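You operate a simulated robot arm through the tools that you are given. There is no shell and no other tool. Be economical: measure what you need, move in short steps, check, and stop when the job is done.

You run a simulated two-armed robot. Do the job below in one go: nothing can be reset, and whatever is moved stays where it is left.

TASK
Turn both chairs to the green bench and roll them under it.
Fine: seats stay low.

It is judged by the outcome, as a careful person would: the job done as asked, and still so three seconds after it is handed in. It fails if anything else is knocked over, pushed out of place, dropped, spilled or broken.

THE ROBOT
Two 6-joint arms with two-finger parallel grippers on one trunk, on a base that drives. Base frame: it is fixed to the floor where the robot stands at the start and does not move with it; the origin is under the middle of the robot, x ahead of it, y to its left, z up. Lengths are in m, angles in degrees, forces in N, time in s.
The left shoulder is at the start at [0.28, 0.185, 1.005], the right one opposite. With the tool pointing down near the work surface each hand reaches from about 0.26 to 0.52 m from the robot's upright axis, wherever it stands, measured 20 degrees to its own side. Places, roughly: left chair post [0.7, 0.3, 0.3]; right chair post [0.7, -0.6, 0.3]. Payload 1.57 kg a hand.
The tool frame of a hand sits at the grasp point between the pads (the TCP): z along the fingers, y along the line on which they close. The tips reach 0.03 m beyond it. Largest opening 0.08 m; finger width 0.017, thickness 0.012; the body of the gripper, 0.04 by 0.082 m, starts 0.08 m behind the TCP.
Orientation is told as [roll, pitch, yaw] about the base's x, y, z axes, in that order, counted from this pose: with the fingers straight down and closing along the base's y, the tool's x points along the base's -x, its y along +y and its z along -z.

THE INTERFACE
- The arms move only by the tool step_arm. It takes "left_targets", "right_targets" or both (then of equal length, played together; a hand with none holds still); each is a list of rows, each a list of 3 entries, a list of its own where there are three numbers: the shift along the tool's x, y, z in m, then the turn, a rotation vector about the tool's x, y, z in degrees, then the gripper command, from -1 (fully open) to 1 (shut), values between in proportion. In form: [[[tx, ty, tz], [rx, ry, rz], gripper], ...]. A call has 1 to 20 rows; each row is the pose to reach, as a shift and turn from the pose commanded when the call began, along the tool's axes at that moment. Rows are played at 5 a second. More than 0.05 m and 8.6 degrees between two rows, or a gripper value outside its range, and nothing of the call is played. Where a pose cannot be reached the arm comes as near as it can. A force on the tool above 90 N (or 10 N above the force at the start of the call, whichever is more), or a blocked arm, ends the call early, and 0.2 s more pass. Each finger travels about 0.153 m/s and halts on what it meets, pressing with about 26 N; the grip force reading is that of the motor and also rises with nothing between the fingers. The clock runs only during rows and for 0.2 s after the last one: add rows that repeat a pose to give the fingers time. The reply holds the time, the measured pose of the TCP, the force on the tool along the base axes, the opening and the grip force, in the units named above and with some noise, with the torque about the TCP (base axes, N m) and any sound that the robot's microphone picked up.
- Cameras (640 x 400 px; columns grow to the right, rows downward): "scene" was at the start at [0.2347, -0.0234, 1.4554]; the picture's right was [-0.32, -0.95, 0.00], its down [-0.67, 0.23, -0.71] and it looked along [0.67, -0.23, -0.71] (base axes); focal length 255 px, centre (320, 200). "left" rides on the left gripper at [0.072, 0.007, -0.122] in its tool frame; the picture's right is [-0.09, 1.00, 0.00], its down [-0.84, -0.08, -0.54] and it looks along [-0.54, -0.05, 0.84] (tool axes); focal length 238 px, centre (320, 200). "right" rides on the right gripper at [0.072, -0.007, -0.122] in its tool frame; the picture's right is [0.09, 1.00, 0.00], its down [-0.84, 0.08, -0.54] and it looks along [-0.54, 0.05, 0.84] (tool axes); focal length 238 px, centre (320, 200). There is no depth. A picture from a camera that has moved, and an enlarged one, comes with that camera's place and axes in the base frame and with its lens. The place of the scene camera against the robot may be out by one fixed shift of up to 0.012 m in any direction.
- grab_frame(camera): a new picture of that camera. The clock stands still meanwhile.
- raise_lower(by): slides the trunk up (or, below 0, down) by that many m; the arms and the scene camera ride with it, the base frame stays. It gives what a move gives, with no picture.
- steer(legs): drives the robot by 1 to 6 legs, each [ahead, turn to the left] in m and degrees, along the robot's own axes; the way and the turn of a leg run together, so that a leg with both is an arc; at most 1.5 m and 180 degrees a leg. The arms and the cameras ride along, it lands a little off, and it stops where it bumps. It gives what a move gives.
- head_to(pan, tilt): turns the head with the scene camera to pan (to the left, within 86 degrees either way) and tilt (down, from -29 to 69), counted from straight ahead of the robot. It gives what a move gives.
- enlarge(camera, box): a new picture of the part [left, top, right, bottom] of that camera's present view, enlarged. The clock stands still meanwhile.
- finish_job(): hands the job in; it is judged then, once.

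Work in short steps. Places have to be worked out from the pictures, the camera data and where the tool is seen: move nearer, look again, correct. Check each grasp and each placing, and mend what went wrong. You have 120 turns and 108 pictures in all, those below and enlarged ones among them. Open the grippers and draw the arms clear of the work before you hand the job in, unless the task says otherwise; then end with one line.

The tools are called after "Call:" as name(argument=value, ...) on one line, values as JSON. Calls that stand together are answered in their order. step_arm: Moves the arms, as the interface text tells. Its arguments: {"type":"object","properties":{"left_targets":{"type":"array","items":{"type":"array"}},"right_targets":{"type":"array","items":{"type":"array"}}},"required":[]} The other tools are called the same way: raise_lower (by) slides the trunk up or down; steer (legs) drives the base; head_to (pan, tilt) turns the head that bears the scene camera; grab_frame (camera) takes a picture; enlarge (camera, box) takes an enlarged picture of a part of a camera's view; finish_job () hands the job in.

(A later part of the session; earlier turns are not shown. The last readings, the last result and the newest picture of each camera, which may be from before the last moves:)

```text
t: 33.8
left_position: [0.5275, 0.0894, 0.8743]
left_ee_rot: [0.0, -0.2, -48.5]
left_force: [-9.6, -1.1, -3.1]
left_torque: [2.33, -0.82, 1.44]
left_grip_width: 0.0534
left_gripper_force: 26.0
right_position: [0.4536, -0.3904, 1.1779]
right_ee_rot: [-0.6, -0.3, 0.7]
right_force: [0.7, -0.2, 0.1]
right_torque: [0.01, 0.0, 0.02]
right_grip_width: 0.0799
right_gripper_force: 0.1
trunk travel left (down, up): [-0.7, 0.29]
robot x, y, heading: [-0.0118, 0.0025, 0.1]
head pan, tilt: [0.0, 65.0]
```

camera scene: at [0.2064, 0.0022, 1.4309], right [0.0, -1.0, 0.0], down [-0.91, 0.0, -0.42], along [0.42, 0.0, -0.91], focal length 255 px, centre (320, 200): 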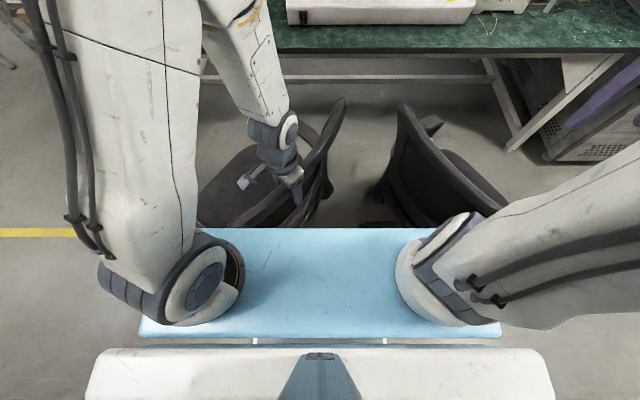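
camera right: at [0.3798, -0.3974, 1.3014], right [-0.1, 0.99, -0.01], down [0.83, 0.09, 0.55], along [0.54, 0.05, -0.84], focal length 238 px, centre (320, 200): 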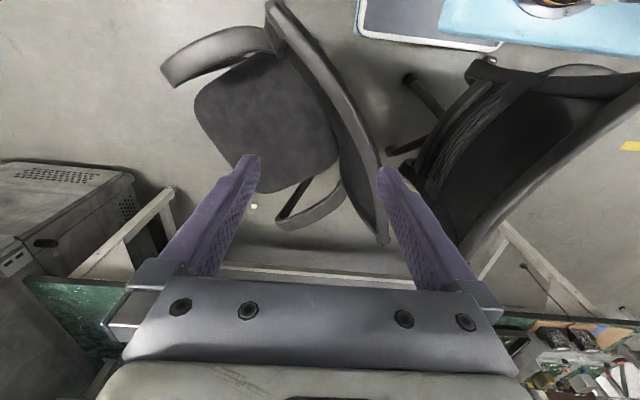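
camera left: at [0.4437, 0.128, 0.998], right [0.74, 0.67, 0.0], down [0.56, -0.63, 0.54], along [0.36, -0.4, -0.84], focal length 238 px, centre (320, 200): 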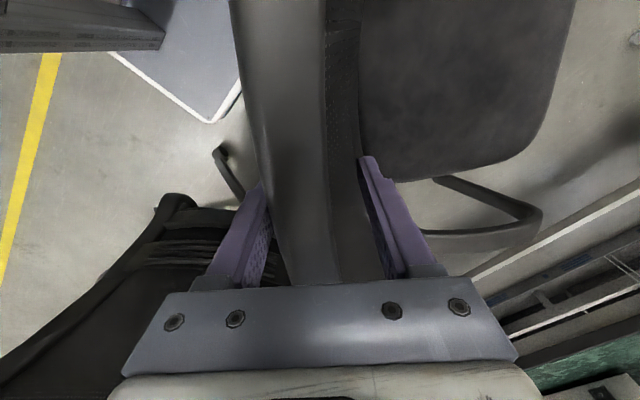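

Commands follow well. I continue the arc to about (.548,.218), yaw −69.

Call:
step_arm(left_targets=[[[0.0174, 0.02, 0], [0, 0, 4], 1], [[0.0347, 0.0407, 0], [0, 0, 8], 1], [[0.051, 0.061, 0], [0, 0, 12], 1], [[0.067, 0.081, 0], [0, 0, 16], 1], [[0.0827, 0.1007, 0], [0, 0, 20.5], 1], [[0.0827, 0.1007, 0], [0, 0, 20.5], 1]])

Call:
grab_frame(camera="scene")

Call:
grab_frame(camera="left")

```text
t: 35.2
left_position: [0.5556, 0.2199, 0.8778]
left_ee_rot: [0.4, -0.4, -69.1]
left_force: [1.9, 8.4, -14.6]
left_torque: [1.95, -1.34, 1.54]
left_grip_width: 0.0528
left_gripper_force: 25.9
right_position: [0.4535, -0.3899, 1.1788]
right_ee_rot: [-0.8, -0.4, 0.7]
right_force: [-0.8, 0.5, 0.1]
right_torque: [0.0, -0.01, 0.0]
right_grip_width: 0.0799
right_gripper_force: 0.0
trunk travel left (down, up): [-0.7, 0.29]
robot x, y, heading: [-0.0068, 0.001, -0.1]
head pan, tilt: [0.0, 65.0]
```

```text
75 pictures are left
camera scene: at [0.2095, 0.0042, 1.43], right [0.0, -1.0, 0.0], down [-0.91, 0.0, -0.42], along [0.42, 0.0, -0.91], focal length 255 px, centre (320, 200)
```

scene: 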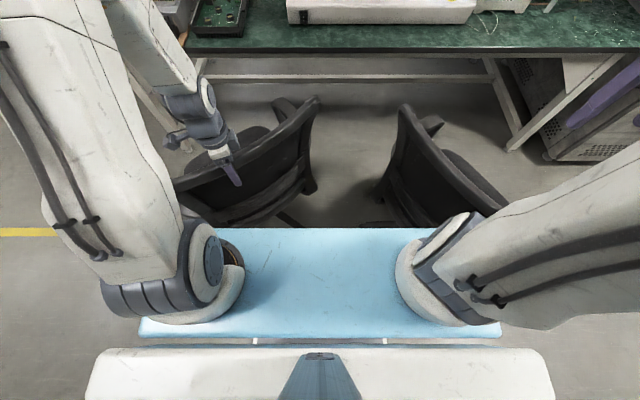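

```text
74 pictures are left
camera left: at [0.5339, 0.2887, 0.9999], right [0.96, 0.27, 0.01], down [0.22, -0.81, 0.55], along [0.15, -0.52, -0.84], focal length 238 px, centre (320, 200)
```

left: 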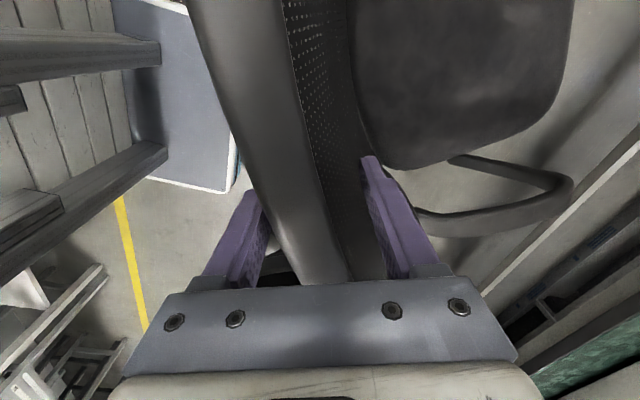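

Facing is now about 40° off straight. I continue: hand to about (.565,.435) with another −38° of yaw.

Call:
step_arm(left_targets=[[[0.027, 0.004, 0], [0, 0, 5], 1], [[0.054, 0.009, 0], [0, 0, 10], 1], [[0.081, 0.014, 0], [0, 0, 15], 1], [[0.108, 0.02, 0], [0, 0, 20], 1], [[0.13, 0.036, 0], [0, 0, 25], 1], [[0.153, 0.052, 0], [0, 0, 30], 1], [[0.175, 0.069, 0], [0, 0, 34], 1], [[0.197, 0.086, 0], [0, 0, 38], 1]])

Call:
grab_frame(camera="scene")

Call:
grab_frame(camera="left")

```text
t: 37.0
left_position: [0.5609, 0.4359, 0.8776]
left_ee_rot: [0.3, -0.1, -107.2]
left_force: [-5.5, 5.2, -26.4]
left_torque: [-0.45, -2.22, 0.75]
left_grip_width: 0.0515
left_gripper_force: 25.7
right_position: [0.4533, -0.3885, 1.1786]
right_ee_rot: [-0.7, -0.3, 0.7]
right_force: [-0.1, -0.2, 0.1]
right_torque: [0.01, 0.03, 0.04]
right_grip_width: 0.0798
right_gripper_force: 0.0
trunk travel left (down, up): [-0.7, 0.29]
robot x, y, heading: [-0.0109, 0.0004, -0.1]
head pan, tilt: [0.0, 65.0]
```

```text
73 pictures are left
camera scene: at [0.2095, 0.0045, 1.4297], right [0.0, -1.0, 0.0], down [-0.91, 0.0, -0.42], along [0.42, 0.0, -0.91], focal length 255 px, centre (320, 200)
```

scene: 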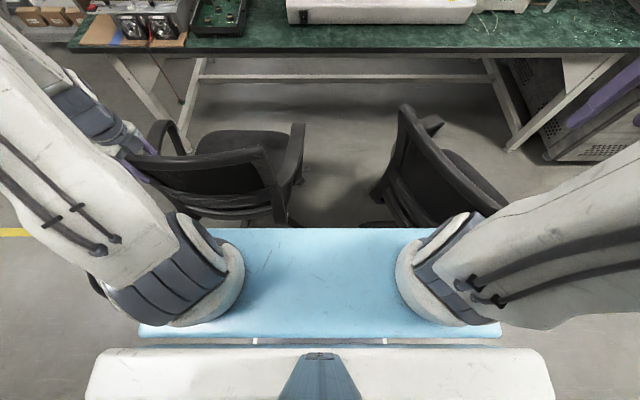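

```text
72 pictures are left
camera left: at [0.5892, 0.5008, 1.0011], right [0.92, -0.38, 0.0], down [-0.32, -0.78, 0.54], along [-0.21, -0.5, -0.84], focal length 238 px, centre (320, 200)
```

left: 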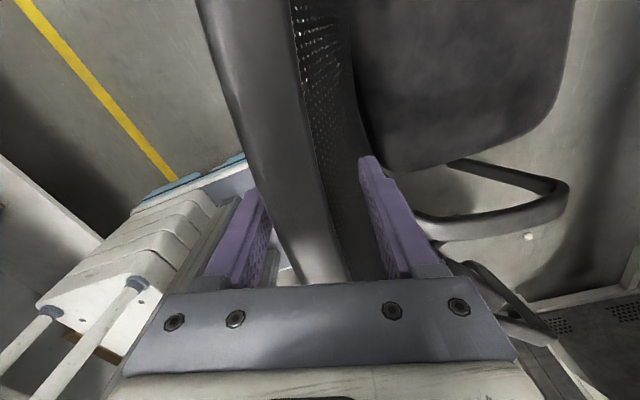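

The left chair now faces the bench (≈2–3° off), centred at y≈.31. I open and lift off, then handle the right chair likewise before rolling both in.

Call:
step_arm(left_targets=[[[0, 0, 0], [0, 0, 0], -1], [[0, 0, 0], [0, 0, 0], -1], [[0, 0, -0.04], [0, 0, 0], -1], [[0, 0, -0.08], [0, 0, 0], -1], [[0, 0, -0.12], [0, 0, 0], -1]])

Call:
head_to(pan=-15, tilt=60)

Call:
grab_frame(camera="scene")

Call:
grab_frame(camera="right")

```text
t: 38.2
left_position: [0.5604, 0.4339, 0.9985]
left_ee_rot: [0.1, -0.1, -107.2]
left_force: [0.3, 0.4, 0.8]
left_torque: [0.03, -0.02, -0.04]
left_grip_width: 0.08
left_gripper_force: 0.1
right_position: [0.4537, -0.3901, 1.1804]
right_ee_rot: [-0.7, -0.4, 0.8]
right_force: [-0.3, 0.5, -0.1]
right_torque: [-0.01, 0.04, 0.0]
right_grip_width: 0.0801
right_gripper_force: 0.0
trunk travel left (down, up): [-0.7, 0.29]
robot x, y, heading: [-0.0074, 0.0031, 0.3]
head pan, tilt: [0.0, 65.0]
```

```text
t: 39.0
left_position: [0.5604, 0.4325, 0.9991]
left_ee_rot: [0.2, -0.1, -107.3]
left_force: [-0.2, 0.3, 0.1]
left_torque: [0.03, -0.01, 0.01]
left_grip_width: 0.0798
left_gripper_force: 0.0
right_position: [0.4544, -0.3897, 1.1782]
right_ee_rot: [-0.7, -0.4, 0.6]
right_force: [0.0, 0.2, -0.1]
right_torque: [0.03, 0.01, -0.02]
right_grip_width: 0.0798
right_gripper_force: 0.0
trunk travel left (down, up): [-0.7, 0.29]
robot x, y, heading: [-0.0082, 0.0013, -0.2]
head pan, tilt: [-15.0, 60.0]
```

```text
71 pictures are left
camera scene: at [0.2126, -0.0135, 1.4356], right [-0.26, -0.97, 0.0], down [-0.84, 0.22, -0.5], along [0.48, -0.13, -0.87], focal length 255 px, centre (320, 200)
```

scene: 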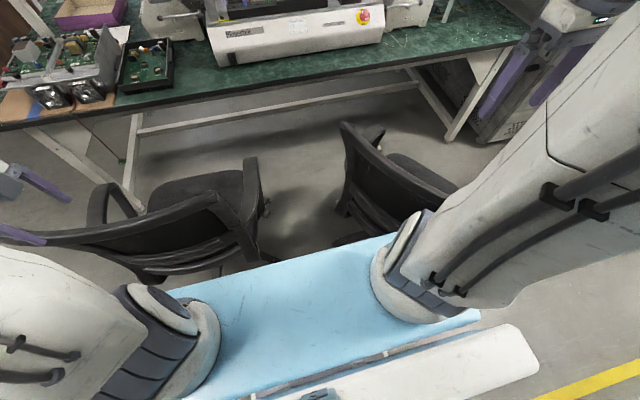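

```text
70 pictures are left
camera right: at [0.3797, -0.3974, 1.3014], right [-0.1, 0.99, -0.01], down [0.83, 0.09, 0.55], along [0.54, 0.05, -0.84], focal length 238 px, centre (320, 200)
```

right: 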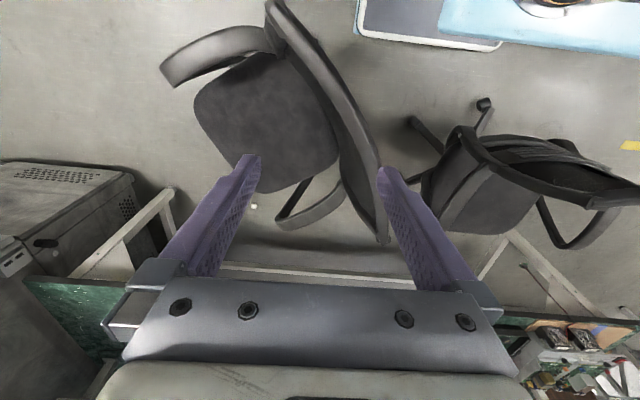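

Right rim runs (.34,−.44)→(.73,−.21), so it needs ≈+59°. I bring the right hand above (.513,−.331), yawed +35°, at z≈.98.

Call:
step_arm(right_targets=[[[-0.012, 0.012, 0.03], [0, 0, -7], -1], [[-0.024, 0.024, 0.06], [0, 0, -14], -1], [[-0.036, 0.036, 0.1], [0, 0, -21], -1], [[-0.048, 0.048, 0.14], [0, 0, -28], -1], [[-0.06, 0.059, 0.17], [0, 0, -34.7], -1], [[-0.06, 0.059, 0.2], [0, 0, -34.7], -1]])

Call:
grab_frame(camera="right")

```text
t: 40.4
left_position: [0.5603, 0.4325, 0.9984]
left_ee_rot: [0.2, -0.1, -107.2]
left_force: [-0.9, -0.3, 0.2]
left_torque: [-0.03, -0.03, -0.02]
left_grip_width: 0.0801
left_gripper_force: 0.2
right_position: [0.5172, -0.3322, 0.9767]
right_ee_rot: [-0.8, -0.1, 35.4]
right_force: [-0.2, -0.2, -0.8]
right_torque: [0.04, 0.0, -0.02]
right_grip_width: 0.0799
right_gripper_force: 0.1
trunk travel left (down, up): [-0.7, 0.29]
robot x, y, heading: [-0.0097, 0.0033, 0.2]
head pan, tilt: [-15.0, 60.0]
```

```text
69 pictures are left
camera right: at [0.4603, -0.3799, 1.1003], right [-0.65, 0.76, -0.01], down [0.63, 0.56, 0.54], along [0.42, 0.34, -0.84], focal length 238 px, centre (320, 200)
```

right: 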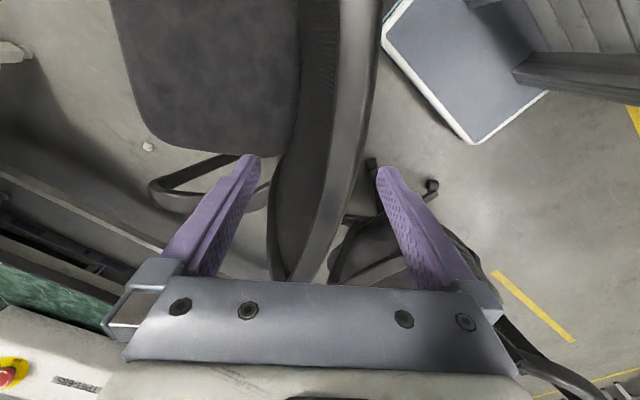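

The rim sits ~1.4 cm to the picture's right of centre; I correct, descend and close.

Call:
step_arm(right_targets=[[[0, 0.013, 0], [0, 0, 0], -1], [[0, 0.013, 0.03], [0, 0, 0], -1], [[0, 0.013, 0.06], [0, 0, 0], -1], [[0, 0.013, 0.09], [0, 0, 0], -1], [[0, 0.013, 0.1], [0, 0, 0], -1], [[0, 0.013, 0.1], [0, 0, 0], 0], [[0, 0.013, 0.1], [0, 0, 0], 1], [[0, 0.013, 0.1], [0, 0, 0], 1], [[0, 0.013, 0.1], [0, 0, 0], 1]])

Call:
grab_frame(camera="right")

```text
t: 42.4
left_position: [0.5602, 0.4328, 0.9983]
left_ee_rot: [0.1, 0.1, -107.2]
left_force: [-0.1, 0.2, -0.2]
left_torque: [-0.02, -0.04, 0.02]
left_grip_width: 0.08
left_gripper_force: 0.0
right_position: [0.5109, -0.3239, 0.8786]
right_ee_rot: [-1.0, -0.1, 35.4]
right_force: [8.1, -12.4, -0.3]
right_torque: [-1.64, -1.11, -0.06]
right_grip_width: 0.0494
right_gripper_force: 26.1
trunk travel left (down, up): [-0.7, 0.29]
robot x, y, heading: [-0.0082, 0.0011, 0.0]
head pan, tilt: [-15.0, 60.0]
```

```text
68 pictures are left
camera right: at [0.4531, -0.3709, 1.0009], right [-0.65, 0.76, -0.02], down [0.63, 0.56, 0.54], along [0.42, 0.34, -0.84], focal length 238 px, centre (320, 200)
```

right: 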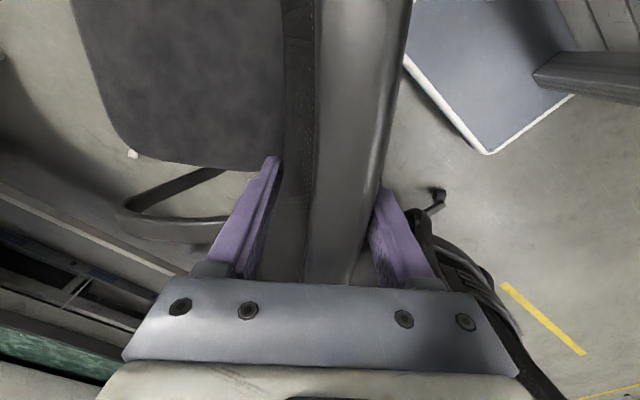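

Gripped at 49 mm. I swing it counter-clockwise 40° while letting it roll slightly forward.

Call:
step_arm(right_targets=[[[0.011, -0.0117, 0], [0, 0, -5], 1], [[0.0215, -0.0234, 0], [0, 0, -10], 1], [[0.032, -0.035, 0], [0, 0, -15], 1], [[0.043, -0.0467, 0], [0, 0, -20], 1], [[0.0525, -0.067, 0], [0, 0, -25], 1], [[0.062, -0.087, 0], [0, 0, -30], 1], [[0.0715, -0.1075, 0], [0, 0, -35], 1], [[0.0809, -0.1277, 0], [0, 0, -40], 1], [[0.0809, -0.1277, 0], [0, 0, -40], 1]])

Call:
head_to(pan=0, tilt=65)

Call:
grab_frame(camera="scene")

Call:
grab_frame(camera="right")

```text
t: 44.4
left_position: [0.5598, 0.4326, 0.9983]
left_ee_rot: [0.2, 0.0, -107.2]
left_force: [0.2, 0.0, -0.1]
left_torque: [-0.04, 0.02, -0.02]
left_grip_width: 0.0802
left_gripper_force: 0.1
right_position: [0.517, -0.4754, 0.8798]
right_ee_rot: [-0.9, 0.7, 75.1]
right_force: [-7.5, -11.3, -20.2]
right_torque: [-3.21, -1.86, -3.17]
right_grip_width: 0.0661
right_gripper_force: 25.4
trunk travel left (down, up): [-0.7, 0.29]
robot x, y, heading: [-0.0101, 0.001, 0.1]
head pan, tilt: [-15.0, 60.0]
```

```text
t: 45.2
left_position: [0.5609, 0.433, 0.9992]
left_ee_rot: [0.2, 0.0, -107.2]
left_force: [0.2, -0.1, 0.2]
left_torque: [0.0, -0.02, -0.01]
left_grip_width: 0.0798
left_gripper_force: 0.0
right_position: [0.5186, -0.4755, 0.8804]
right_ee_rot: [-0.9, 0.8, 75.0]
right_force: [-0.8, -16.0, -13.1]
right_torque: [-2.99, -1.24, -2.97]
right_grip_width: 0.0665
right_gripper_force: 25.9
trunk travel left (down, up): [-0.7, 0.29]
robot x, y, heading: [-0.0098, 0.0023, -0.2]
head pan, tilt: [0.0, 65.0]
```

```text
67 pictures are left
camera scene: at [0.2093, 0.0025, 1.4301], right [0.0, -1.0, 0.0], down [-0.91, 0.0, -0.42], along [0.42, 0.0, -0.91], focal length 255 px, centre (320, 200)
```

scene: 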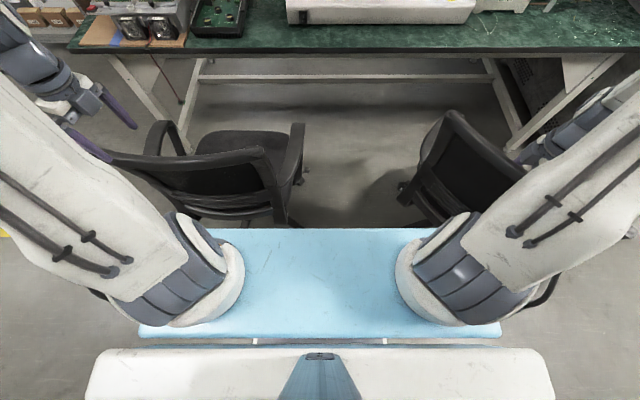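

```text
66 pictures are left
camera right: at [0.5038, -0.5455, 1.0047], right [-0.99, 0.17, -0.02], down [0.13, 0.84, 0.53], along [0.1, 0.52, -0.85], focal length 238 px, centre (320, 200)
```

right: 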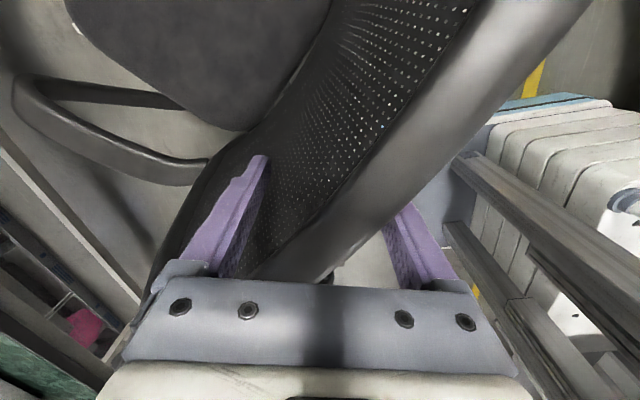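

The chair slid sideways rather than swivelling (my path was too radial). I release, lift, and regrip near the far end of the rim for a proper tangential pull.

Call:
step_arm(right_targets=[[[0, 0, 0], [0, 0, 0], -1], [[0, 0, 0], [0, 0, 0], -1], [[0, 0, -0.04], [0, 0, 0], -1], [[0, 0, -0.08], [0, 0, 8], -1], [[0, 0, -0.12], [0, 0, 16], -1], [[0, 0, -0.16], [0, 0, 24], -1], [[0, 0, -0.2], [0, 0, 32], -1], [[0, 0, -0.22], [0, 0, 40], -1]])

Call:
grab_frame(camera="right")

```text
t: 47.0
left_position: [0.5606, 0.433, 0.9991]
left_ee_rot: [0.3, 0.1, -107.2]
left_force: [0.9, -0.7, -0.7]
left_torque: [0.0, 0.01, 0.01]
left_grip_width: 0.08
left_gripper_force: 0.1
right_position: [0.5144, -0.4731, 1.1035]
right_ee_rot: [-0.8, 0.0, 35.3]
right_force: [0.0, -0.8, -0.9]
right_torque: [-0.02, 0.02, 0.01]
right_grip_width: 0.0799
right_gripper_force: 0.1
trunk travel left (down, up): [-0.7, 0.29]
robot x, y, heading: [-0.0071, 0.0024, 0.0]
head pan, tilt: [0.0, 65.0]
```

```text
65 pictures are left
camera right: at [0.458, -0.5205, 1.225], right [-0.65, 0.76, -0.01], down [0.64, 0.55, 0.54], along [0.42, 0.34, -0.84], focal length 238 px, centre (320, 200)
```

right: 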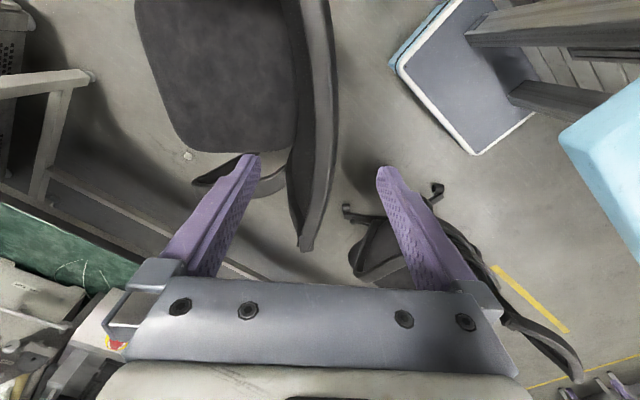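

Rim now: (.51,−.45), (.60,−.39), (.71,−.335); facing ≈ −55°, post ≈ (.70,−.68). I go above (.644,−.39), yaw 25°.

Call:
step_arm(right_targets=[[[-0.04, -0.002, 0], [0, 0, 3], -1], [[-0.08, -0.004, 0.02], [0, 0, 6], -1], [[-0.12, -0.006, 0.05], [0, 0, 9], -1], [[-0.154, -0.008, 0.08], [0, 0, 10], -1], [[-0.154, -0.008, 0.12], [0, 0, 10], -1]])

Call:
grab_frame(camera="right")

```text
t: 48.2
left_position: [0.5599, 0.432, 0.9979]
left_ee_rot: [0.2, -0.1, -107.2]
left_force: [0.6, 0.0, 0.3]
left_torque: [0.02, 0.02, -0.03]
left_grip_width: 0.0802
left_gripper_force: 0.0
right_position: [0.6443, -0.391, 0.9773]
right_ee_rot: [-0.9, -0.1, 25.5]
right_force: [-0.1, -0.6, 0.6]
right_torque: [-0.01, -0.02, 0.01]
right_grip_width: 0.08
right_gripper_force: 0.1
trunk travel left (down, up): [-0.7, 0.29]
robot x, y, heading: [-0.0077, 0.0023, -0.1]
head pan, tilt: [0.0, 65.0]
```

```text
64 pictures are left
camera right: at [0.581, -0.4276, 1.1008], right [-0.51, 0.86, -0.01], down [0.72, 0.43, 0.54], along [0.47, 0.27, -0.84], focal length 238 px, centre (320, 200)
```

right: 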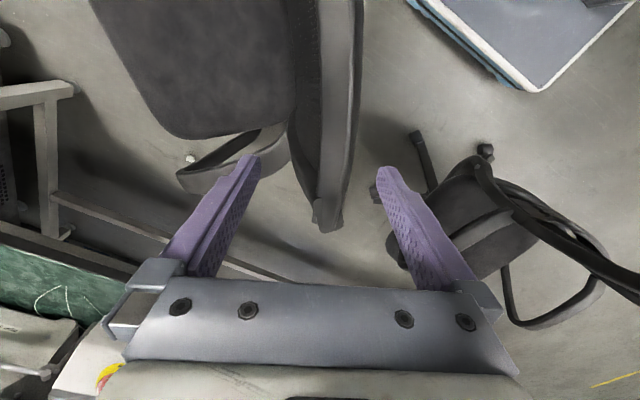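

Well placed; shift 0.8 cm, descend, close.

Call:
step_arm(right_targets=[[[0, 0.008, 0], [0, 0, 0], -1], [[0, 0.008, 0.03], [0, 0, 0], -1], [[0, 0.008, 0.06], [0, 0, 0], -1], [[0, 0.008, 0.09], [0, 0, 0], -1], [[0, 0.008, 0.1], [0, 0, 0], -1], [[0, 0.008, 0.1], [0, 0, 0], 0], [[0, 0.008, 0.1], [0, 0, 0], 1], [[0, 0.008, 0.1], [0, 0, 0], 1], [[0, 0.008, 0.1], [0, 0, 0], 1]])

```text
t: 50.2
left_position: [0.5614, 0.4325, 0.9986]
left_ee_rot: [0.3, 0.0, -107.1]
left_force: [-0.1, -0.2, -0.2]
left_torque: [0.0, -0.03, -0.05]
left_grip_width: 0.0802
left_gripper_force: 0.0
right_position: [0.6439, -0.3839, 0.8815]
right_ee_rot: [-1.1, -0.3, 25.4]
right_force: [7.9, -17.3, 0.2]
right_torque: [-1.27, -1.47, 0.75]
right_grip_width: 0.0483
right_gripper_force: 25.8
trunk travel left (down, up): [-0.7, 0.29]
robot x, y, heading: [-0.0113, -0.0046, 0.2]
head pan, tilt: [0.0, 65.0]
```

Held (48 mm). Now a true tangential arc about the post: 40° counter-clockwise.

Call:
step_arm(right_targets=[[[0.0256, 0.005, 0], [0, 0, -5], 1], [[0.0512, 0.009, 0], [0, 0, -10], 1], [[0.078, 0.009, 0], [0, 0, -15], 1], [[0.1044, 0.0086, 0], [0, 0, -20], 1], [[0.13, 0.004, 0], [0, 0, -25], 1], [[0.1556, -0.0013, 0], [0, 0, -30], 1], [[0.18, -0.01, 0], [0, 0, -35], 1], [[0.2048, -0.0189, 0], [0, 0, -40], 1], [[0.2048, -0.0189, 0], [0, 0, -40], 1]])

Call:
grab_frame(camera="scene")

Call:
grab_frame(camera="right")

```text
t: 52.2
left_position: [0.5612, 0.4332, 0.9967]
left_ee_rot: [0.1, 0.0, -107.3]
left_force: [-0.7, 0.6, 0.0]
left_torque: [0.02, 0.03, 0.01]
left_grip_width: 0.08
left_gripper_force: 0.1
right_position: [0.4697, -0.489, 0.8824]
right_ee_rot: [-0.8, 0.6, 65.6]
right_force: [15.9, -12.5, 0.6]
right_torque: [-0.61, -1.56, 0.15]
right_grip_width: 0.0487
right_gripper_force: 26.1
trunk travel left (down, up): [-0.7, 0.29]
robot x, y, heading: [-0.0074, 0.0017, 0.2]
head pan, tilt: [0.0, 65.0]
```

```text
63 pictures are left
camera scene: at [0.2101, 0.0021, 1.4296], right [0.0, -1.0, 0.0], down [-0.91, 0.0, -0.42], along [0.42, 0.0, -0.91], focal length 255 px, centre (320, 200)
```

scene: 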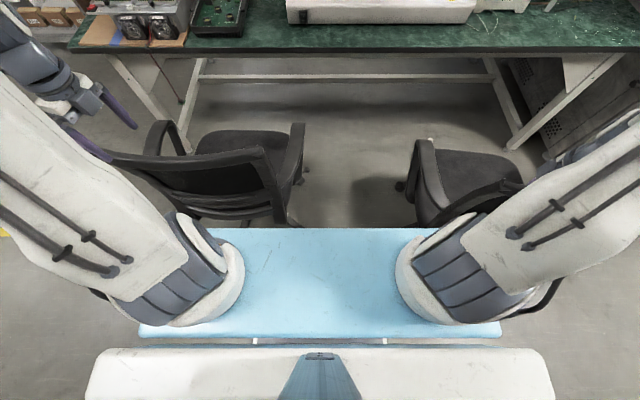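

```text
62 pictures are left
camera right: at [0.4438, -0.5573, 1.0054], right [-0.94, 0.33, -0.01], down [0.27, 0.8, 0.53], along [0.19, 0.5, -0.85], focal length 238 px, centre (320, 200)
```

right: 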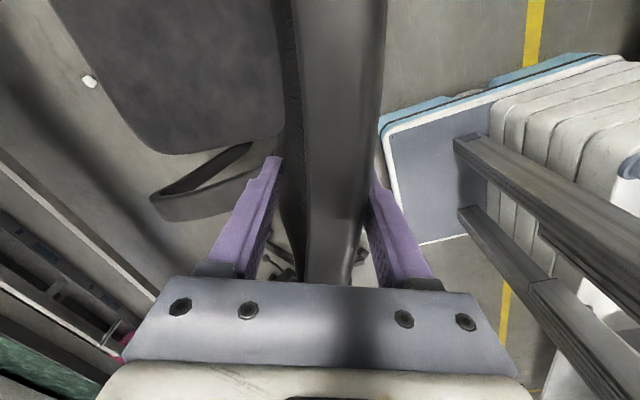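

Turned 40° with no slip. A last 15° of arc.

Call:
step_arm(right_targets=[[[0.026, 0.0045, 0], [0, 0, -5], 1], [[0.052, 0.008, 0], [0, 0, -10], 1], [[0.078, 0.0097, 0], [0, 0, -15], 1], [[0.078, 0.0097, 0], [0, 0, -15], 1]])

Call:
grab_frame(camera="scene")

Call:
grab_frame(camera="left")

```text
t: 53.2
left_position: [0.5608, 0.4333, 0.9981]
left_ee_rot: [0.1, -0.2, -107.3]
left_force: [1.1, -0.3, 0.2]
left_torque: [-0.03, -0.01, 0.04]
left_grip_width: 0.08
left_gripper_force: 0.1
right_position: [0.4256, -0.5577, 0.882]
right_ee_rot: [-0.7, 0.8, 80.5]
right_force: [22.3, -6.3, 11.4]
right_torque: [-0.45, -2.06, 0.49]
right_grip_width: 0.0483
right_gripper_force: 26.0
trunk travel left (down, up): [-0.7, 0.29]
robot x, y, heading: [-0.0072, -0.0013, -0.1]
head pan, tilt: [0.0, 65.0]
```

```text
61 pictures are left
camera scene: at [0.2095, 0.0034, 1.4303], right [0.0, -1.0, 0.0], down [-0.91, 0.0, -0.42], along [0.42, 0.0, -0.91], focal length 255 px, centre (320, 200)
```

scene: 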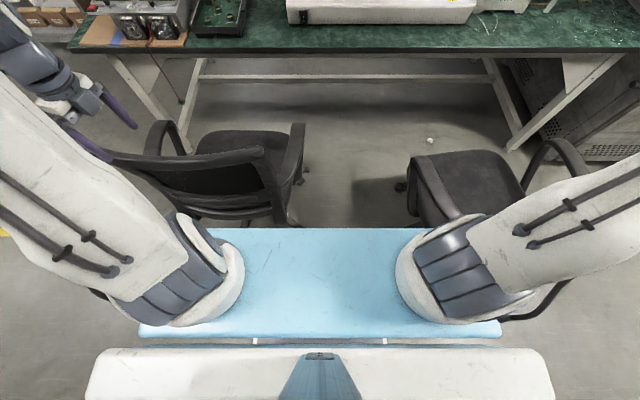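

```text
60 pictures are left
camera left: at [0.588, 0.4987, 1.1203], right [0.92, -0.38, 0.0], down [-0.32, -0.78, 0.54], along [-0.2, -0.5, -0.84], focal length 238 px, centre (320, 200)
```

left: 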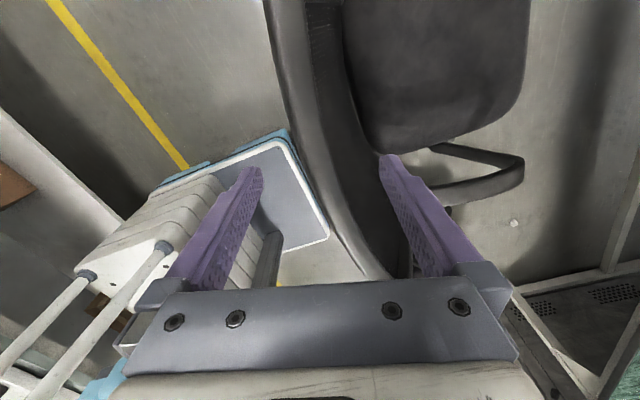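

Both chairs now roughly face the bench. I check the right one closely.

Call:
grab_frame(camera="right")

Call:
head_to(pan=-25, tilt=60)

Call:
grab_frame(camera="scene")

```text
59 pictures are left
camera right: at [0.4185, -0.6282, 1.0065], right [-1.0, 0.07, -0.01], down [0.06, 0.85, 0.53], along [0.05, 0.52, -0.85], focal length 238 px, centre (320, 200)
```

right: 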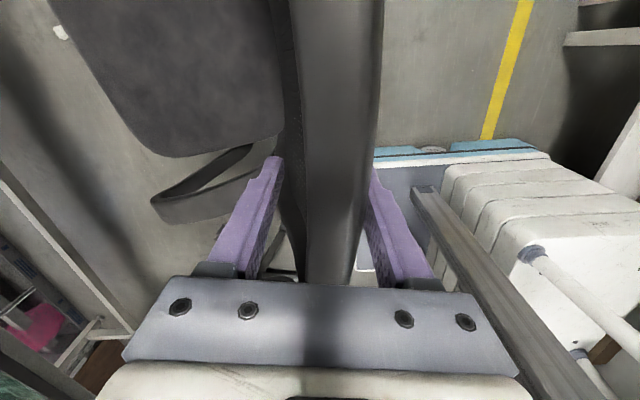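

```text
t: 54.0
left_position: [0.56, 0.4336, 0.9993]
left_ee_rot: [0.2, -0.1, -107.1]
left_force: [-0.4, 0.4, 0.4]
left_torque: [0.05, -0.01, -0.01]
left_grip_width: 0.0801
left_gripper_force: 0.0
right_position: [0.4248, -0.5564, 0.8821]
right_ee_rot: [-0.7, 1.0, 80.4]
right_force: [16.9, -6.6, 18.8]
right_torque: [-0.77, -1.81, 0.13]
right_grip_width: 0.0483
right_gripper_force: 26.1
trunk travel left (down, up): [-0.7, 0.29]
robot x, y, heading: [-0.0122, -0.0029, 0.3]
head pan, tilt: [-25.0, 60.0]
```

```text
58 pictures are left
camera scene: at [0.2088, -0.0245, 1.4357], right [-0.42, -0.91, 0.0], down [-0.79, 0.37, -0.5], along [0.45, -0.21, -0.87], focal length 255 px, centre (320, 200)
```

scene: 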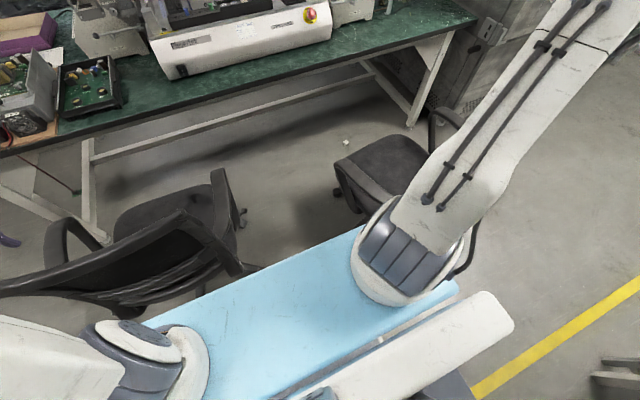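

I regrip the right chair at the middle of its rim so the push is balanced: lift, move ~10 cm outward, and look.

Call:
step_arm(right_targets=[[[0, 0, 0], [0, 0, 0], -1], [[0, 0, 0], [0, 0, 0], -1], [[0, 0, -0.04], [0, 0, 0], -1], [[0, 0, -0.08], [0, 0, 0], -1], [[0, 0, -0.12], [0, 0, -4], -1], [[0.04, 0.006, -0.12], [0, 0, -8], -1], [[0.08, 0.01, -0.12], [0, 0, -10], -1], [[0.11, 0.015, -0.12], [0, 0, -10], -1]])

Call:
grab_frame(camera="right")

```text
t: 55.9
left_position: [0.5601, 0.4327, 0.9981]
left_ee_rot: [0.3, -0.1, -107.2]
left_force: [0.0, 0.5, -0.1]
left_torque: [-0.02, 0.02, -0.01]
left_grip_width: 0.0798
left_gripper_force: 0.1
right_position: [0.3884, -0.6625, 0.9991]
right_ee_rot: [-0.3, 0.5, 90.4]
right_force: [0.4, 0.0, 0.1]
right_torque: [-0.01, -0.02, 0.02]
right_grip_width: 0.08
right_gripper_force: 0.0
trunk travel left (down, up): [-0.7, 0.29]
robot x, y, heading: [-0.0102, 0.0016, -0.1]
head pan, tilt: [-25.0, 60.0]
```

```text
57 pictures are left
camera right: at [0.3943, -0.7341, 1.123], right [-0.99, -0.1, -0.01], down [-0.09, 0.84, 0.53], along [-0.05, 0.53, -0.85], focal length 238 px, centre (320, 200)
```

right: 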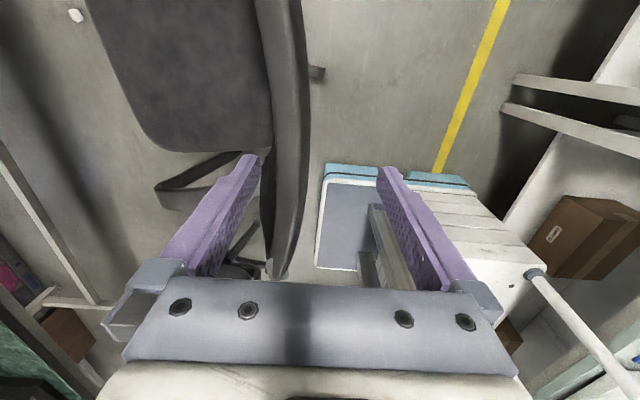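

Rim middle is ≈(.40,−.69), facing ≈ +5°. I centre over it, yaw 95°, descend and grip.

Call:
step_arm(right_targets=[[[0.012, -0.018, 0], [0, 0, -3], -1], [[0.023, -0.034, 0], [0, 0, -5], -1], [[0.023, -0.034, 0.04], [0, 0, -5], -1], [[0.023, -0.034, 0.08], [0, 0, -5], -1], [[0.023, -0.034, 0.118], [0, 0, -5], -1], [[0.023, -0.034, 0.118], [0, 0, -5], 0], [[0.023, -0.034, 0.118], [0, 0, -5], 1], [[0.023, -0.034, 0.118], [0, 0, -5], 1], [[0.023, -0.034, 0.118], [0, 0, -5], 1]])

Call:
grab_frame(camera="right")

```text
t: 57.9
left_position: [0.5603, 0.432, 0.997]
left_ee_rot: [0.3, 0.0, -107.2]
left_force: [0.1, 0.1, 0.0]
left_torque: [0.0, -0.01, 0.02]
left_grip_width: 0.0802
left_gripper_force: 0.0
right_position: [0.424, -0.6802, 0.8846]
right_ee_rot: [-0.5, 0.6, 95.2]
right_force: [0.2, 0.2, 0.8]
right_torque: [-0.19, -2.23, -0.26]
right_grip_width: 0.0477
right_gripper_force: 26.2
trunk travel left (down, up): [-0.7, 0.29]
robot x, y, heading: [-0.0092, -0.002, 0.1]
head pan, tilt: [-25.0, 60.0]
```

```text
56 pictures are left
camera right: at [0.4359, -0.7526, 1.0086], right [-0.98, -0.18, -0.01], down [-0.16, 0.83, 0.53], along [-0.09, 0.52, -0.85], focal length 238 px, centre (320, 200)
```

right: 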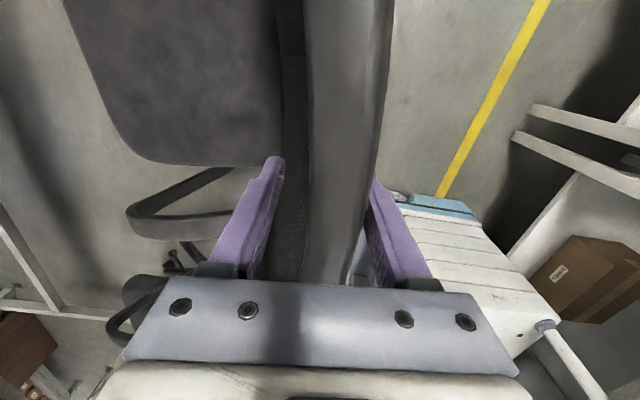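

Perfect grip. I push the chair forward 15 cm and inward 8 cm, taking out the 5° of yaw.

Call:
step_arm(right_targets=[[[-0.008, -0.02, 0], [0, 0, 1], 1], [[-0.016, -0.04, 0], [0, 0, 2], 1], [[-0.025, -0.06, 0], [0, 0, 3], 1], [[-0.033, -0.08, 0], [0, 0, 4], 1], [[-0.041, -0.1, 0], [0, 0, 5], 1], [[-0.05, -0.12, 0], [0, 0, 5], 1], [[-0.058, -0.14, 0], [0, 0, 5], 1], [[-0.066, -0.157, 0], [0, 0, 5], 1], [[-0.066, -0.157, 0], [0, 0, 5], 1]])

Call:
grab_frame(camera="right")

Call:
head_to(pan=0, tilt=60)

Call:
grab_frame(camera="scene")

```text
t: 59.9
left_position: [0.5608, 0.4336, 0.9987]
left_ee_rot: [0.2, 0.0, -107.1]
left_force: [-0.2, -0.5, -0.1]
left_torque: [-0.01, 0.0, -0.02]
left_grip_width: 0.0801
left_gripper_force: 0.1
right_position: [0.5791, -0.605, 0.8849]
right_ee_rot: [-0.6, 0.9, 90.4]
right_force: [-2.3, -6.1, 12.5]
right_torque: [-1.72, -2.03, -1.95]
right_grip_width: 0.0587
right_gripper_force: 25.9
trunk travel left (down, up): [-0.7, 0.29]
robot x, y, heading: [-0.0104, 0.0008, 0.1]
head pan, tilt: [-25.0, 60.0]
```

```text
55 pictures are left
camera right: at [0.5836, -0.6759, 1.0093], right [-1.0, -0.1, -0.01], down [-0.09, 0.84, 0.53], along [-0.04, 0.53, -0.85], focal length 238 px, centre (320, 200)
```

right: 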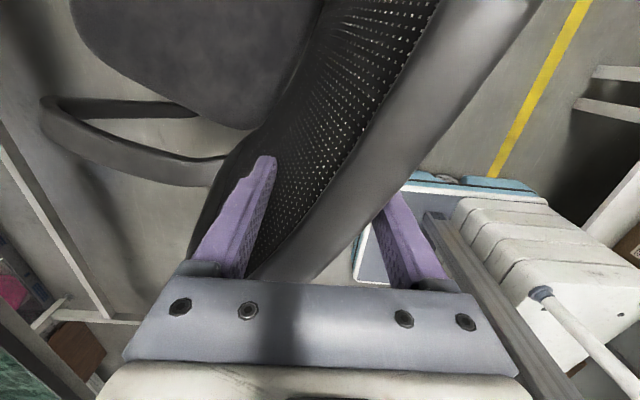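

```text
t: 60.7
left_position: [0.5606, 0.4334, 0.9995]
left_ee_rot: [0.2, -0.2, -107.2]
left_force: [0.4, 0.4, 0.4]
left_torque: [-0.03, 0.01, 0.04]
left_grip_width: 0.0798
left_gripper_force: 0.1
right_position: [0.5785, -0.6037, 0.8852]
right_ee_rot: [-0.7, 0.9, 90.4]
right_force: [0.9, -3.7, 19.1]
right_torque: [-0.49, -2.6, -1.16]
right_grip_width: 0.0588
right_gripper_force: 25.8
trunk travel left (down, up): [-0.7, 0.29]
robot x, y, heading: [-0.0105, 0.0013, -0.1]
head pan, tilt: [0.0, 60.0]
```

```text
54 pictures are left
camera scene: at [0.2143, 0.0037, 1.4359], right [0.0, -1.0, 0.0], down [-0.87, 0.0, -0.5], along [0.5, 0.0, -0.87], focal length 255 px, centre (320, 200)
```

scene: 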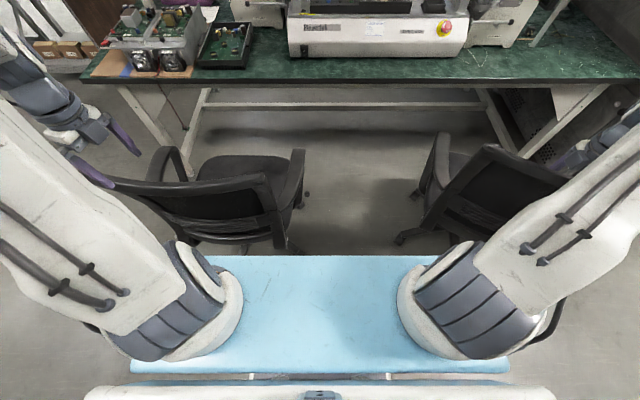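

Sideways pull merely swivelled it (now ≈ −38°), so lateral moves steer rather than slide. I'll leave the right chair for now, lift that hand away, and roll the left chair in first.

Call:
step_arm(right_targets=[[[0, 0, 0], [0, 0, 0], -1], [[0, 0, 0], [0, 0, 0], -1], [[0, 0, -0.04], [0, 0, 0], -1], [[0, 0, -0.08], [0, 0, 0], -1], [[0, 0, -0.12], [0, 0, 4], -1], [[-0.03, 0.02, -0.15], [0, 0, 12], -1], [[-0.06, 0.04, -0.18], [0, 0, 20], -1], [[-0.1, 0.06, -0.21], [0, 0, 28], -1], [[-0.14, 0.08, -0.23], [0, 0, 36], -1], [[-0.18, 0.1, -0.25], [0, 0, 44], -1]], left_targets=[[[0, 0, 0], [0, 0, 0], -1], [[0, 0, 0], [0, 0, 0], -1], [[0, 0, 0], [0, 0, 0], -1], [[0, 0, 0], [0, 0, 0], -1], [[0, 0, 0], [0, 0, 0], -1], [[-0.03, 0, 0], [0, 0, -4], -1], [[-0.06, 0, 0], [0, 0, -8], -1], [[-0.09, 0.0, 0], [0, 0, -12], -1], [[-0.12, 0.0, 0], [0, 0, -16], -1], [[-0.12, 0.0, 0], [0, 0, -16], -1]])

Call:
grab_frame(camera="left")

Call:
grab_frame(camera="right")

Call:
grab_frame(camera="scene")

```text
refused: row 8 steps farther than a row can; nothing moved
```

```text
53 pictures are left
camera left: at [0.5872, 0.4994, 1.1205], right [0.92, -0.38, 0.0], down [-0.32, -0.78, 0.54], along [-0.2, -0.5, -0.84], focal length 238 px, centre (320, 200)
```

left: 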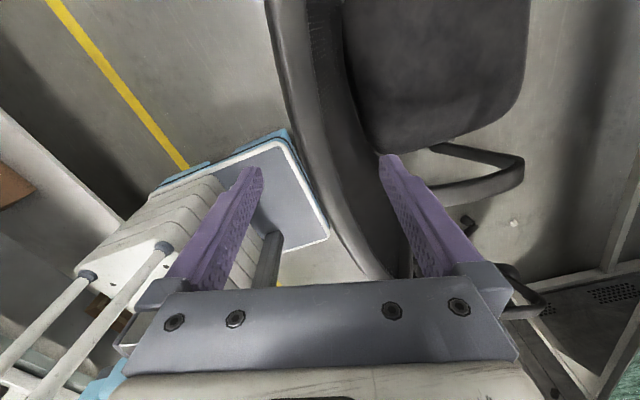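

```text
52 pictures are left
camera right: at [0.583, -0.6759, 1.0092], right [-0.99, -0.1, -0.01], down [-0.09, 0.84, 0.53], along [-0.05, 0.53, -0.85], focal length 238 px, centre (320, 200)
```

right: 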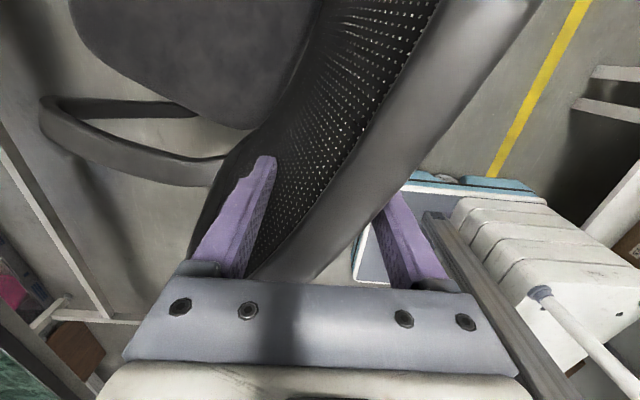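

```text
51 pictures are left
camera scene: at [0.2143, 0.0037, 1.4359], right [0.0, -1.0, 0.0], down [-0.87, 0.0, -0.5], along [0.5, 0.0, -0.87], focal length 255 px, centre (320, 200)
```

scene: 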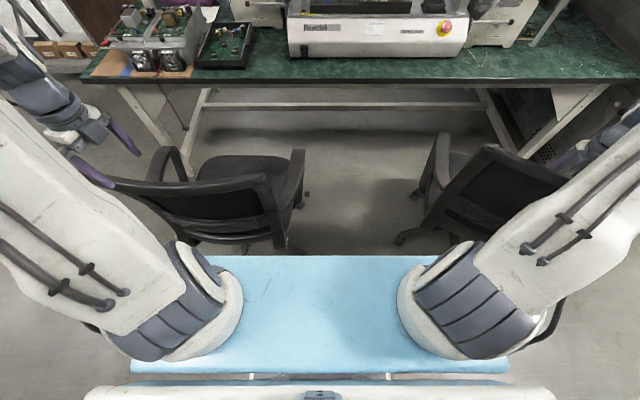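

Row step was too long; I redo it with smaller steps, sending the left hand over its rim's middle (≈(.564,.325), yaw −90).

Call:
step_arm(right_targets=[[[0, 0, 0], [0, 0, 0], -1], [[0, 0, 0], [0, 0, 0], -1], [[0, 0, -0.04], [0, 0, 0], -1], [[0, 0, -0.08], [0, 0, 0], -1], [[0, 0, -0.12], [0, 0, 4], -1], [[-0.03, 0.015, -0.14], [0, 0, 12], -1], [[-0.06, 0.03, -0.16], [0, 0, 20], -1], [[-0.09, 0.045, -0.18], [0, 0, 28], -1], [[-0.12, 0.06, -0.2], [0, 0, 36], -1], [[-0.15, 0.075, -0.22], [0, 0, 44], -1]], left_targets=[[[0, 0, 0], [0, 0, 0], -1], [[0, 0, 0], [0, 0, 0], -1], [[0, 0, 0], [0, 0, 0], -1], [[0, 0, 0], [0, 0, 0], -1], [[0, 0, 0], [0, 0, 0], -1], [[-0.026, 0.009, 0], [0, 0, -4], -1], [[-0.051, 0.018, 0], [0, 0, -8], -1], [[-0.077, 0.027, 0], [0, 0, -12], -1], [[-0.102, 0.036, 0], [0, 0, -17], -1], [[-0.102, 0.036, 0], [0, 0, -17], -1]])

```text
t: 62.9
left_position: [0.5653, 0.3259, 0.9975]
left_ee_rot: [0.1, -0.1, -90.2]
left_force: [-0.6, 0.6, -0.4]
left_torque: [0.03, 0.02, 0.01]
left_grip_width: 0.0799
left_gripper_force: 0.0
right_position: [0.4942, -0.4516, 1.1009]
right_ee_rot: [-0.7, 0.3, 46.4]
right_force: [-0.2, -0.3, -0.4]
right_torque: [0.02, 0.02, 0.02]
right_grip_width: 0.0802
right_gripper_force: 0.0
trunk travel left (down, up): [-0.7, 0.29]
robot x, y, heading: [-0.01, 0.003, -0.3]
head pan, tilt: [0.0, 60.0]
```

The left hand is over its spot; I check the view before descending.

Call:
grab_frame(camera="left")

```text
50 pictures are left
camera left: at [0.5725, 0.397, 1.1197], right [1.0, -0.09, 0.0], down [-0.08, -0.84, 0.54], along [-0.05, -0.54, -0.84], focal length 238 px, centre (320, 200)
```

left: 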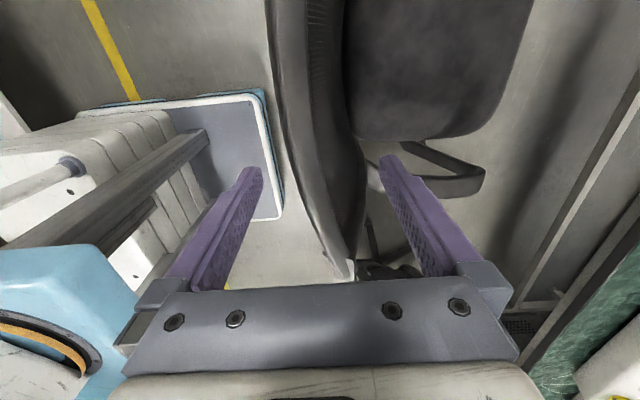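

Facing is ≈+2°. I shift 4 mm, descend and grip.

Call:
step_arm(left_targets=[[[0, -0.004, 0.04], [0, 0, 0], -1], [[0, -0.004, 0.08], [0, 0, 0], -1], [[0, -0.004, 0.115], [0, 0, 0], -1], [[0, -0.004, 0.115], [0, 0, 0], 0], [[0, -0.004, 0.115], [0, 0, 0], 1], [[0, -0.004, 0.115], [0, 0, 0], 1], [[0, -0.004, 0.115], [0, 0, 0], 1]])

```text
t: 64.5
left_position: [0.5625, 0.3256, 0.8845]
left_ee_rot: [0.4, 0.0, -90.1]
left_force: [-1.6, 3.2, -0.6]
left_torque: [0.77, -2.08, 0.72]
left_grip_width: 0.0464
left_gripper_force: 25.9
right_position: [0.4961, -0.4506, 1.1013]
right_ee_rot: [-0.7, 0.1, 46.4]
right_force: [-0.1, -0.1, -0.5]
right_torque: [-0.01, 0.0, -0.02]
right_grip_width: 0.0801
right_gripper_force: 0.0
trunk travel left (down, up): [-0.7, 0.29]
robot x, y, heading: [-0.0108, 0.0002, -0.0]
head pan, tilt: [0.0, 60.0]
```

Firm centred grip. Drive forward 0.2 m with the chair.

Call:
steer(legs=[[0.2, 0]])

Call:
grab_frame(camera="left")

Call:
grab_frame(camera="scene")

```text
t: 66.1
left_position: [0.7583, 0.3241, 0.8869]
left_ee_rot: [0.3, 0.0, -90.4]
left_force: [0.0, 3.0, 20.6]
left_torque: [-0.05, -2.82, 0.95]
left_grip_width: 0.0594
left_gripper_force: 27.0
right_position: [0.6886, -0.4526, 1.1014]
right_ee_rot: [-0.8, 0.1, 46.3]
right_force: [-0.5, -0.4, -0.2]
right_torque: [-0.01, 0.02, 0.0]
right_grip_width: 0.08
right_gripper_force: 0.0
trunk travel left (down, up): [-0.7, 0.29]
robot x, y, heading: [0.1844, 0.0012, -0.4]
head pan, tilt: [0.0, 60.0]
```

```text
49 pictures are left
camera left: at [0.7648, 0.3949, 1.0091], right [0.99, -0.1, 0.01], down [-0.09, -0.84, 0.54], along [-0.05, -0.54, -0.84], focal length 238 px, centre (320, 200)
```

left: 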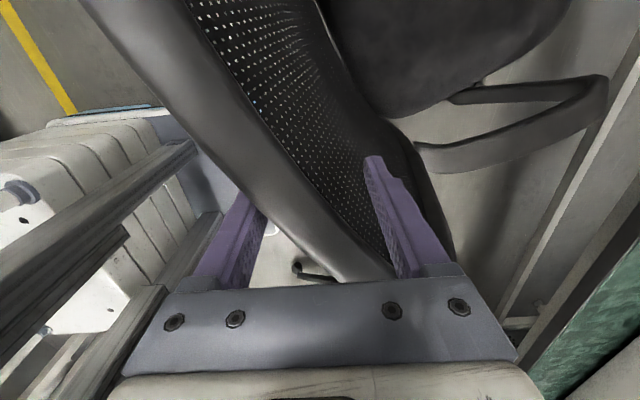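

```text
48 pictures are left
camera scene: at [0.409, 0.0037, 1.436], right [-0.01, -1.0, 0.0], down [-0.87, 0.01, -0.5], along [0.5, 0.0, -0.87], focal length 255 px, centre (320, 200)
```

scene: 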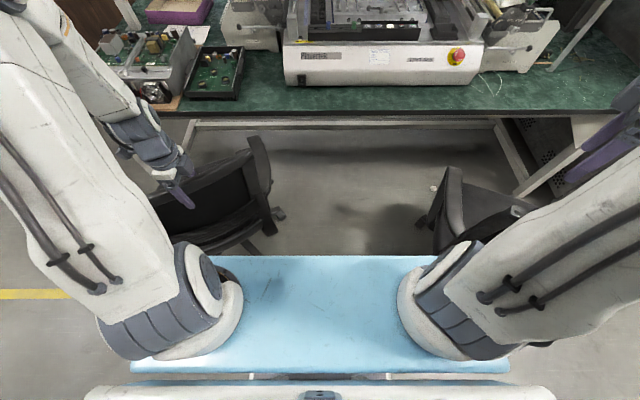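

The single-point push let the chair swing (≈+32°). I swing the hand back about its post without turning the wrist, to re-square it; then I'll push with two hands.

Call:
step_arm(left_targets=[[[0.025, -0.013, 0], [0, 0, 0], 1], [[0.05, -0.025, 0], [0, 0, 0], 1], [[0.076, -0.034, 0], [0, 0, 0], 1], [[0.105, -0.039, 0], [0, 0, 0], 1], [[0.132, -0.043, 0], [0, 0, 0], 1], [[0.159, -0.046, 0], [0, 0, 0], 1], [[0.159, -0.046, 0], [0, 0, 0], 1]])

Call:
grab_frame(camera="left")

Call:
grab_frame(camera="scene")

```text
t: 67.7
left_position: [0.7181, 0.482, 0.888]
left_ee_rot: [0.4, 0.0, -90.6]
left_force: [7.0, -2.1, 3.5]
left_torque: [-0.43, -1.86, -0.9]
left_grip_width: 0.0461
left_gripper_force: 26.2
right_position: [0.6889, -0.4527, 1.1014]
right_ee_rot: [-0.7, 0.3, 46.3]
right_force: [0.5, 0.2, -0.7]
right_torque: [-0.03, 0.0, 0.01]
right_grip_width: 0.0802
right_gripper_force: 0.1
trunk travel left (down, up): [-0.7, 0.29]
robot x, y, heading: [0.1873, 0.0016, -0.7]
head pan, tilt: [0.0, 60.0]
```

```text
47 pictures are left
camera left: at [0.7243, 0.5532, 1.0098], right [0.99, -0.1, 0.01], down [-0.09, -0.84, 0.54], along [-0.05, -0.54, -0.84], focal length 238 px, centre (320, 200)
```

left: 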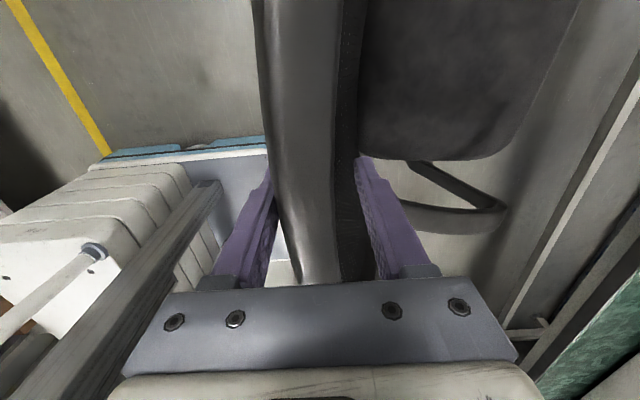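

```text
46 pictures are left
camera scene: at [0.41, 0.0036, 1.4356], right [-0.01, -1.0, 0.0], down [-0.87, 0.01, -0.5], along [0.5, 0.0, -0.87], focal length 255 px, centre (320, 200)
```

scene: 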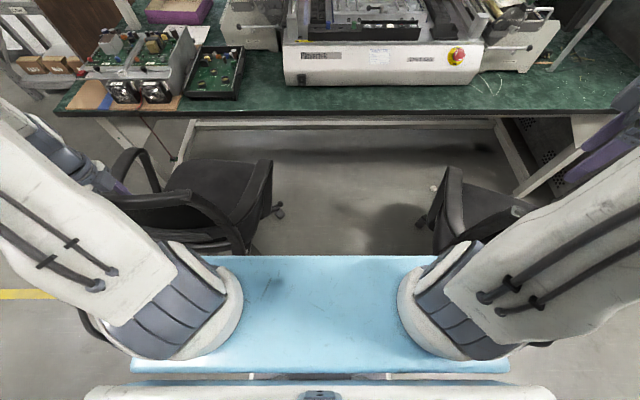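

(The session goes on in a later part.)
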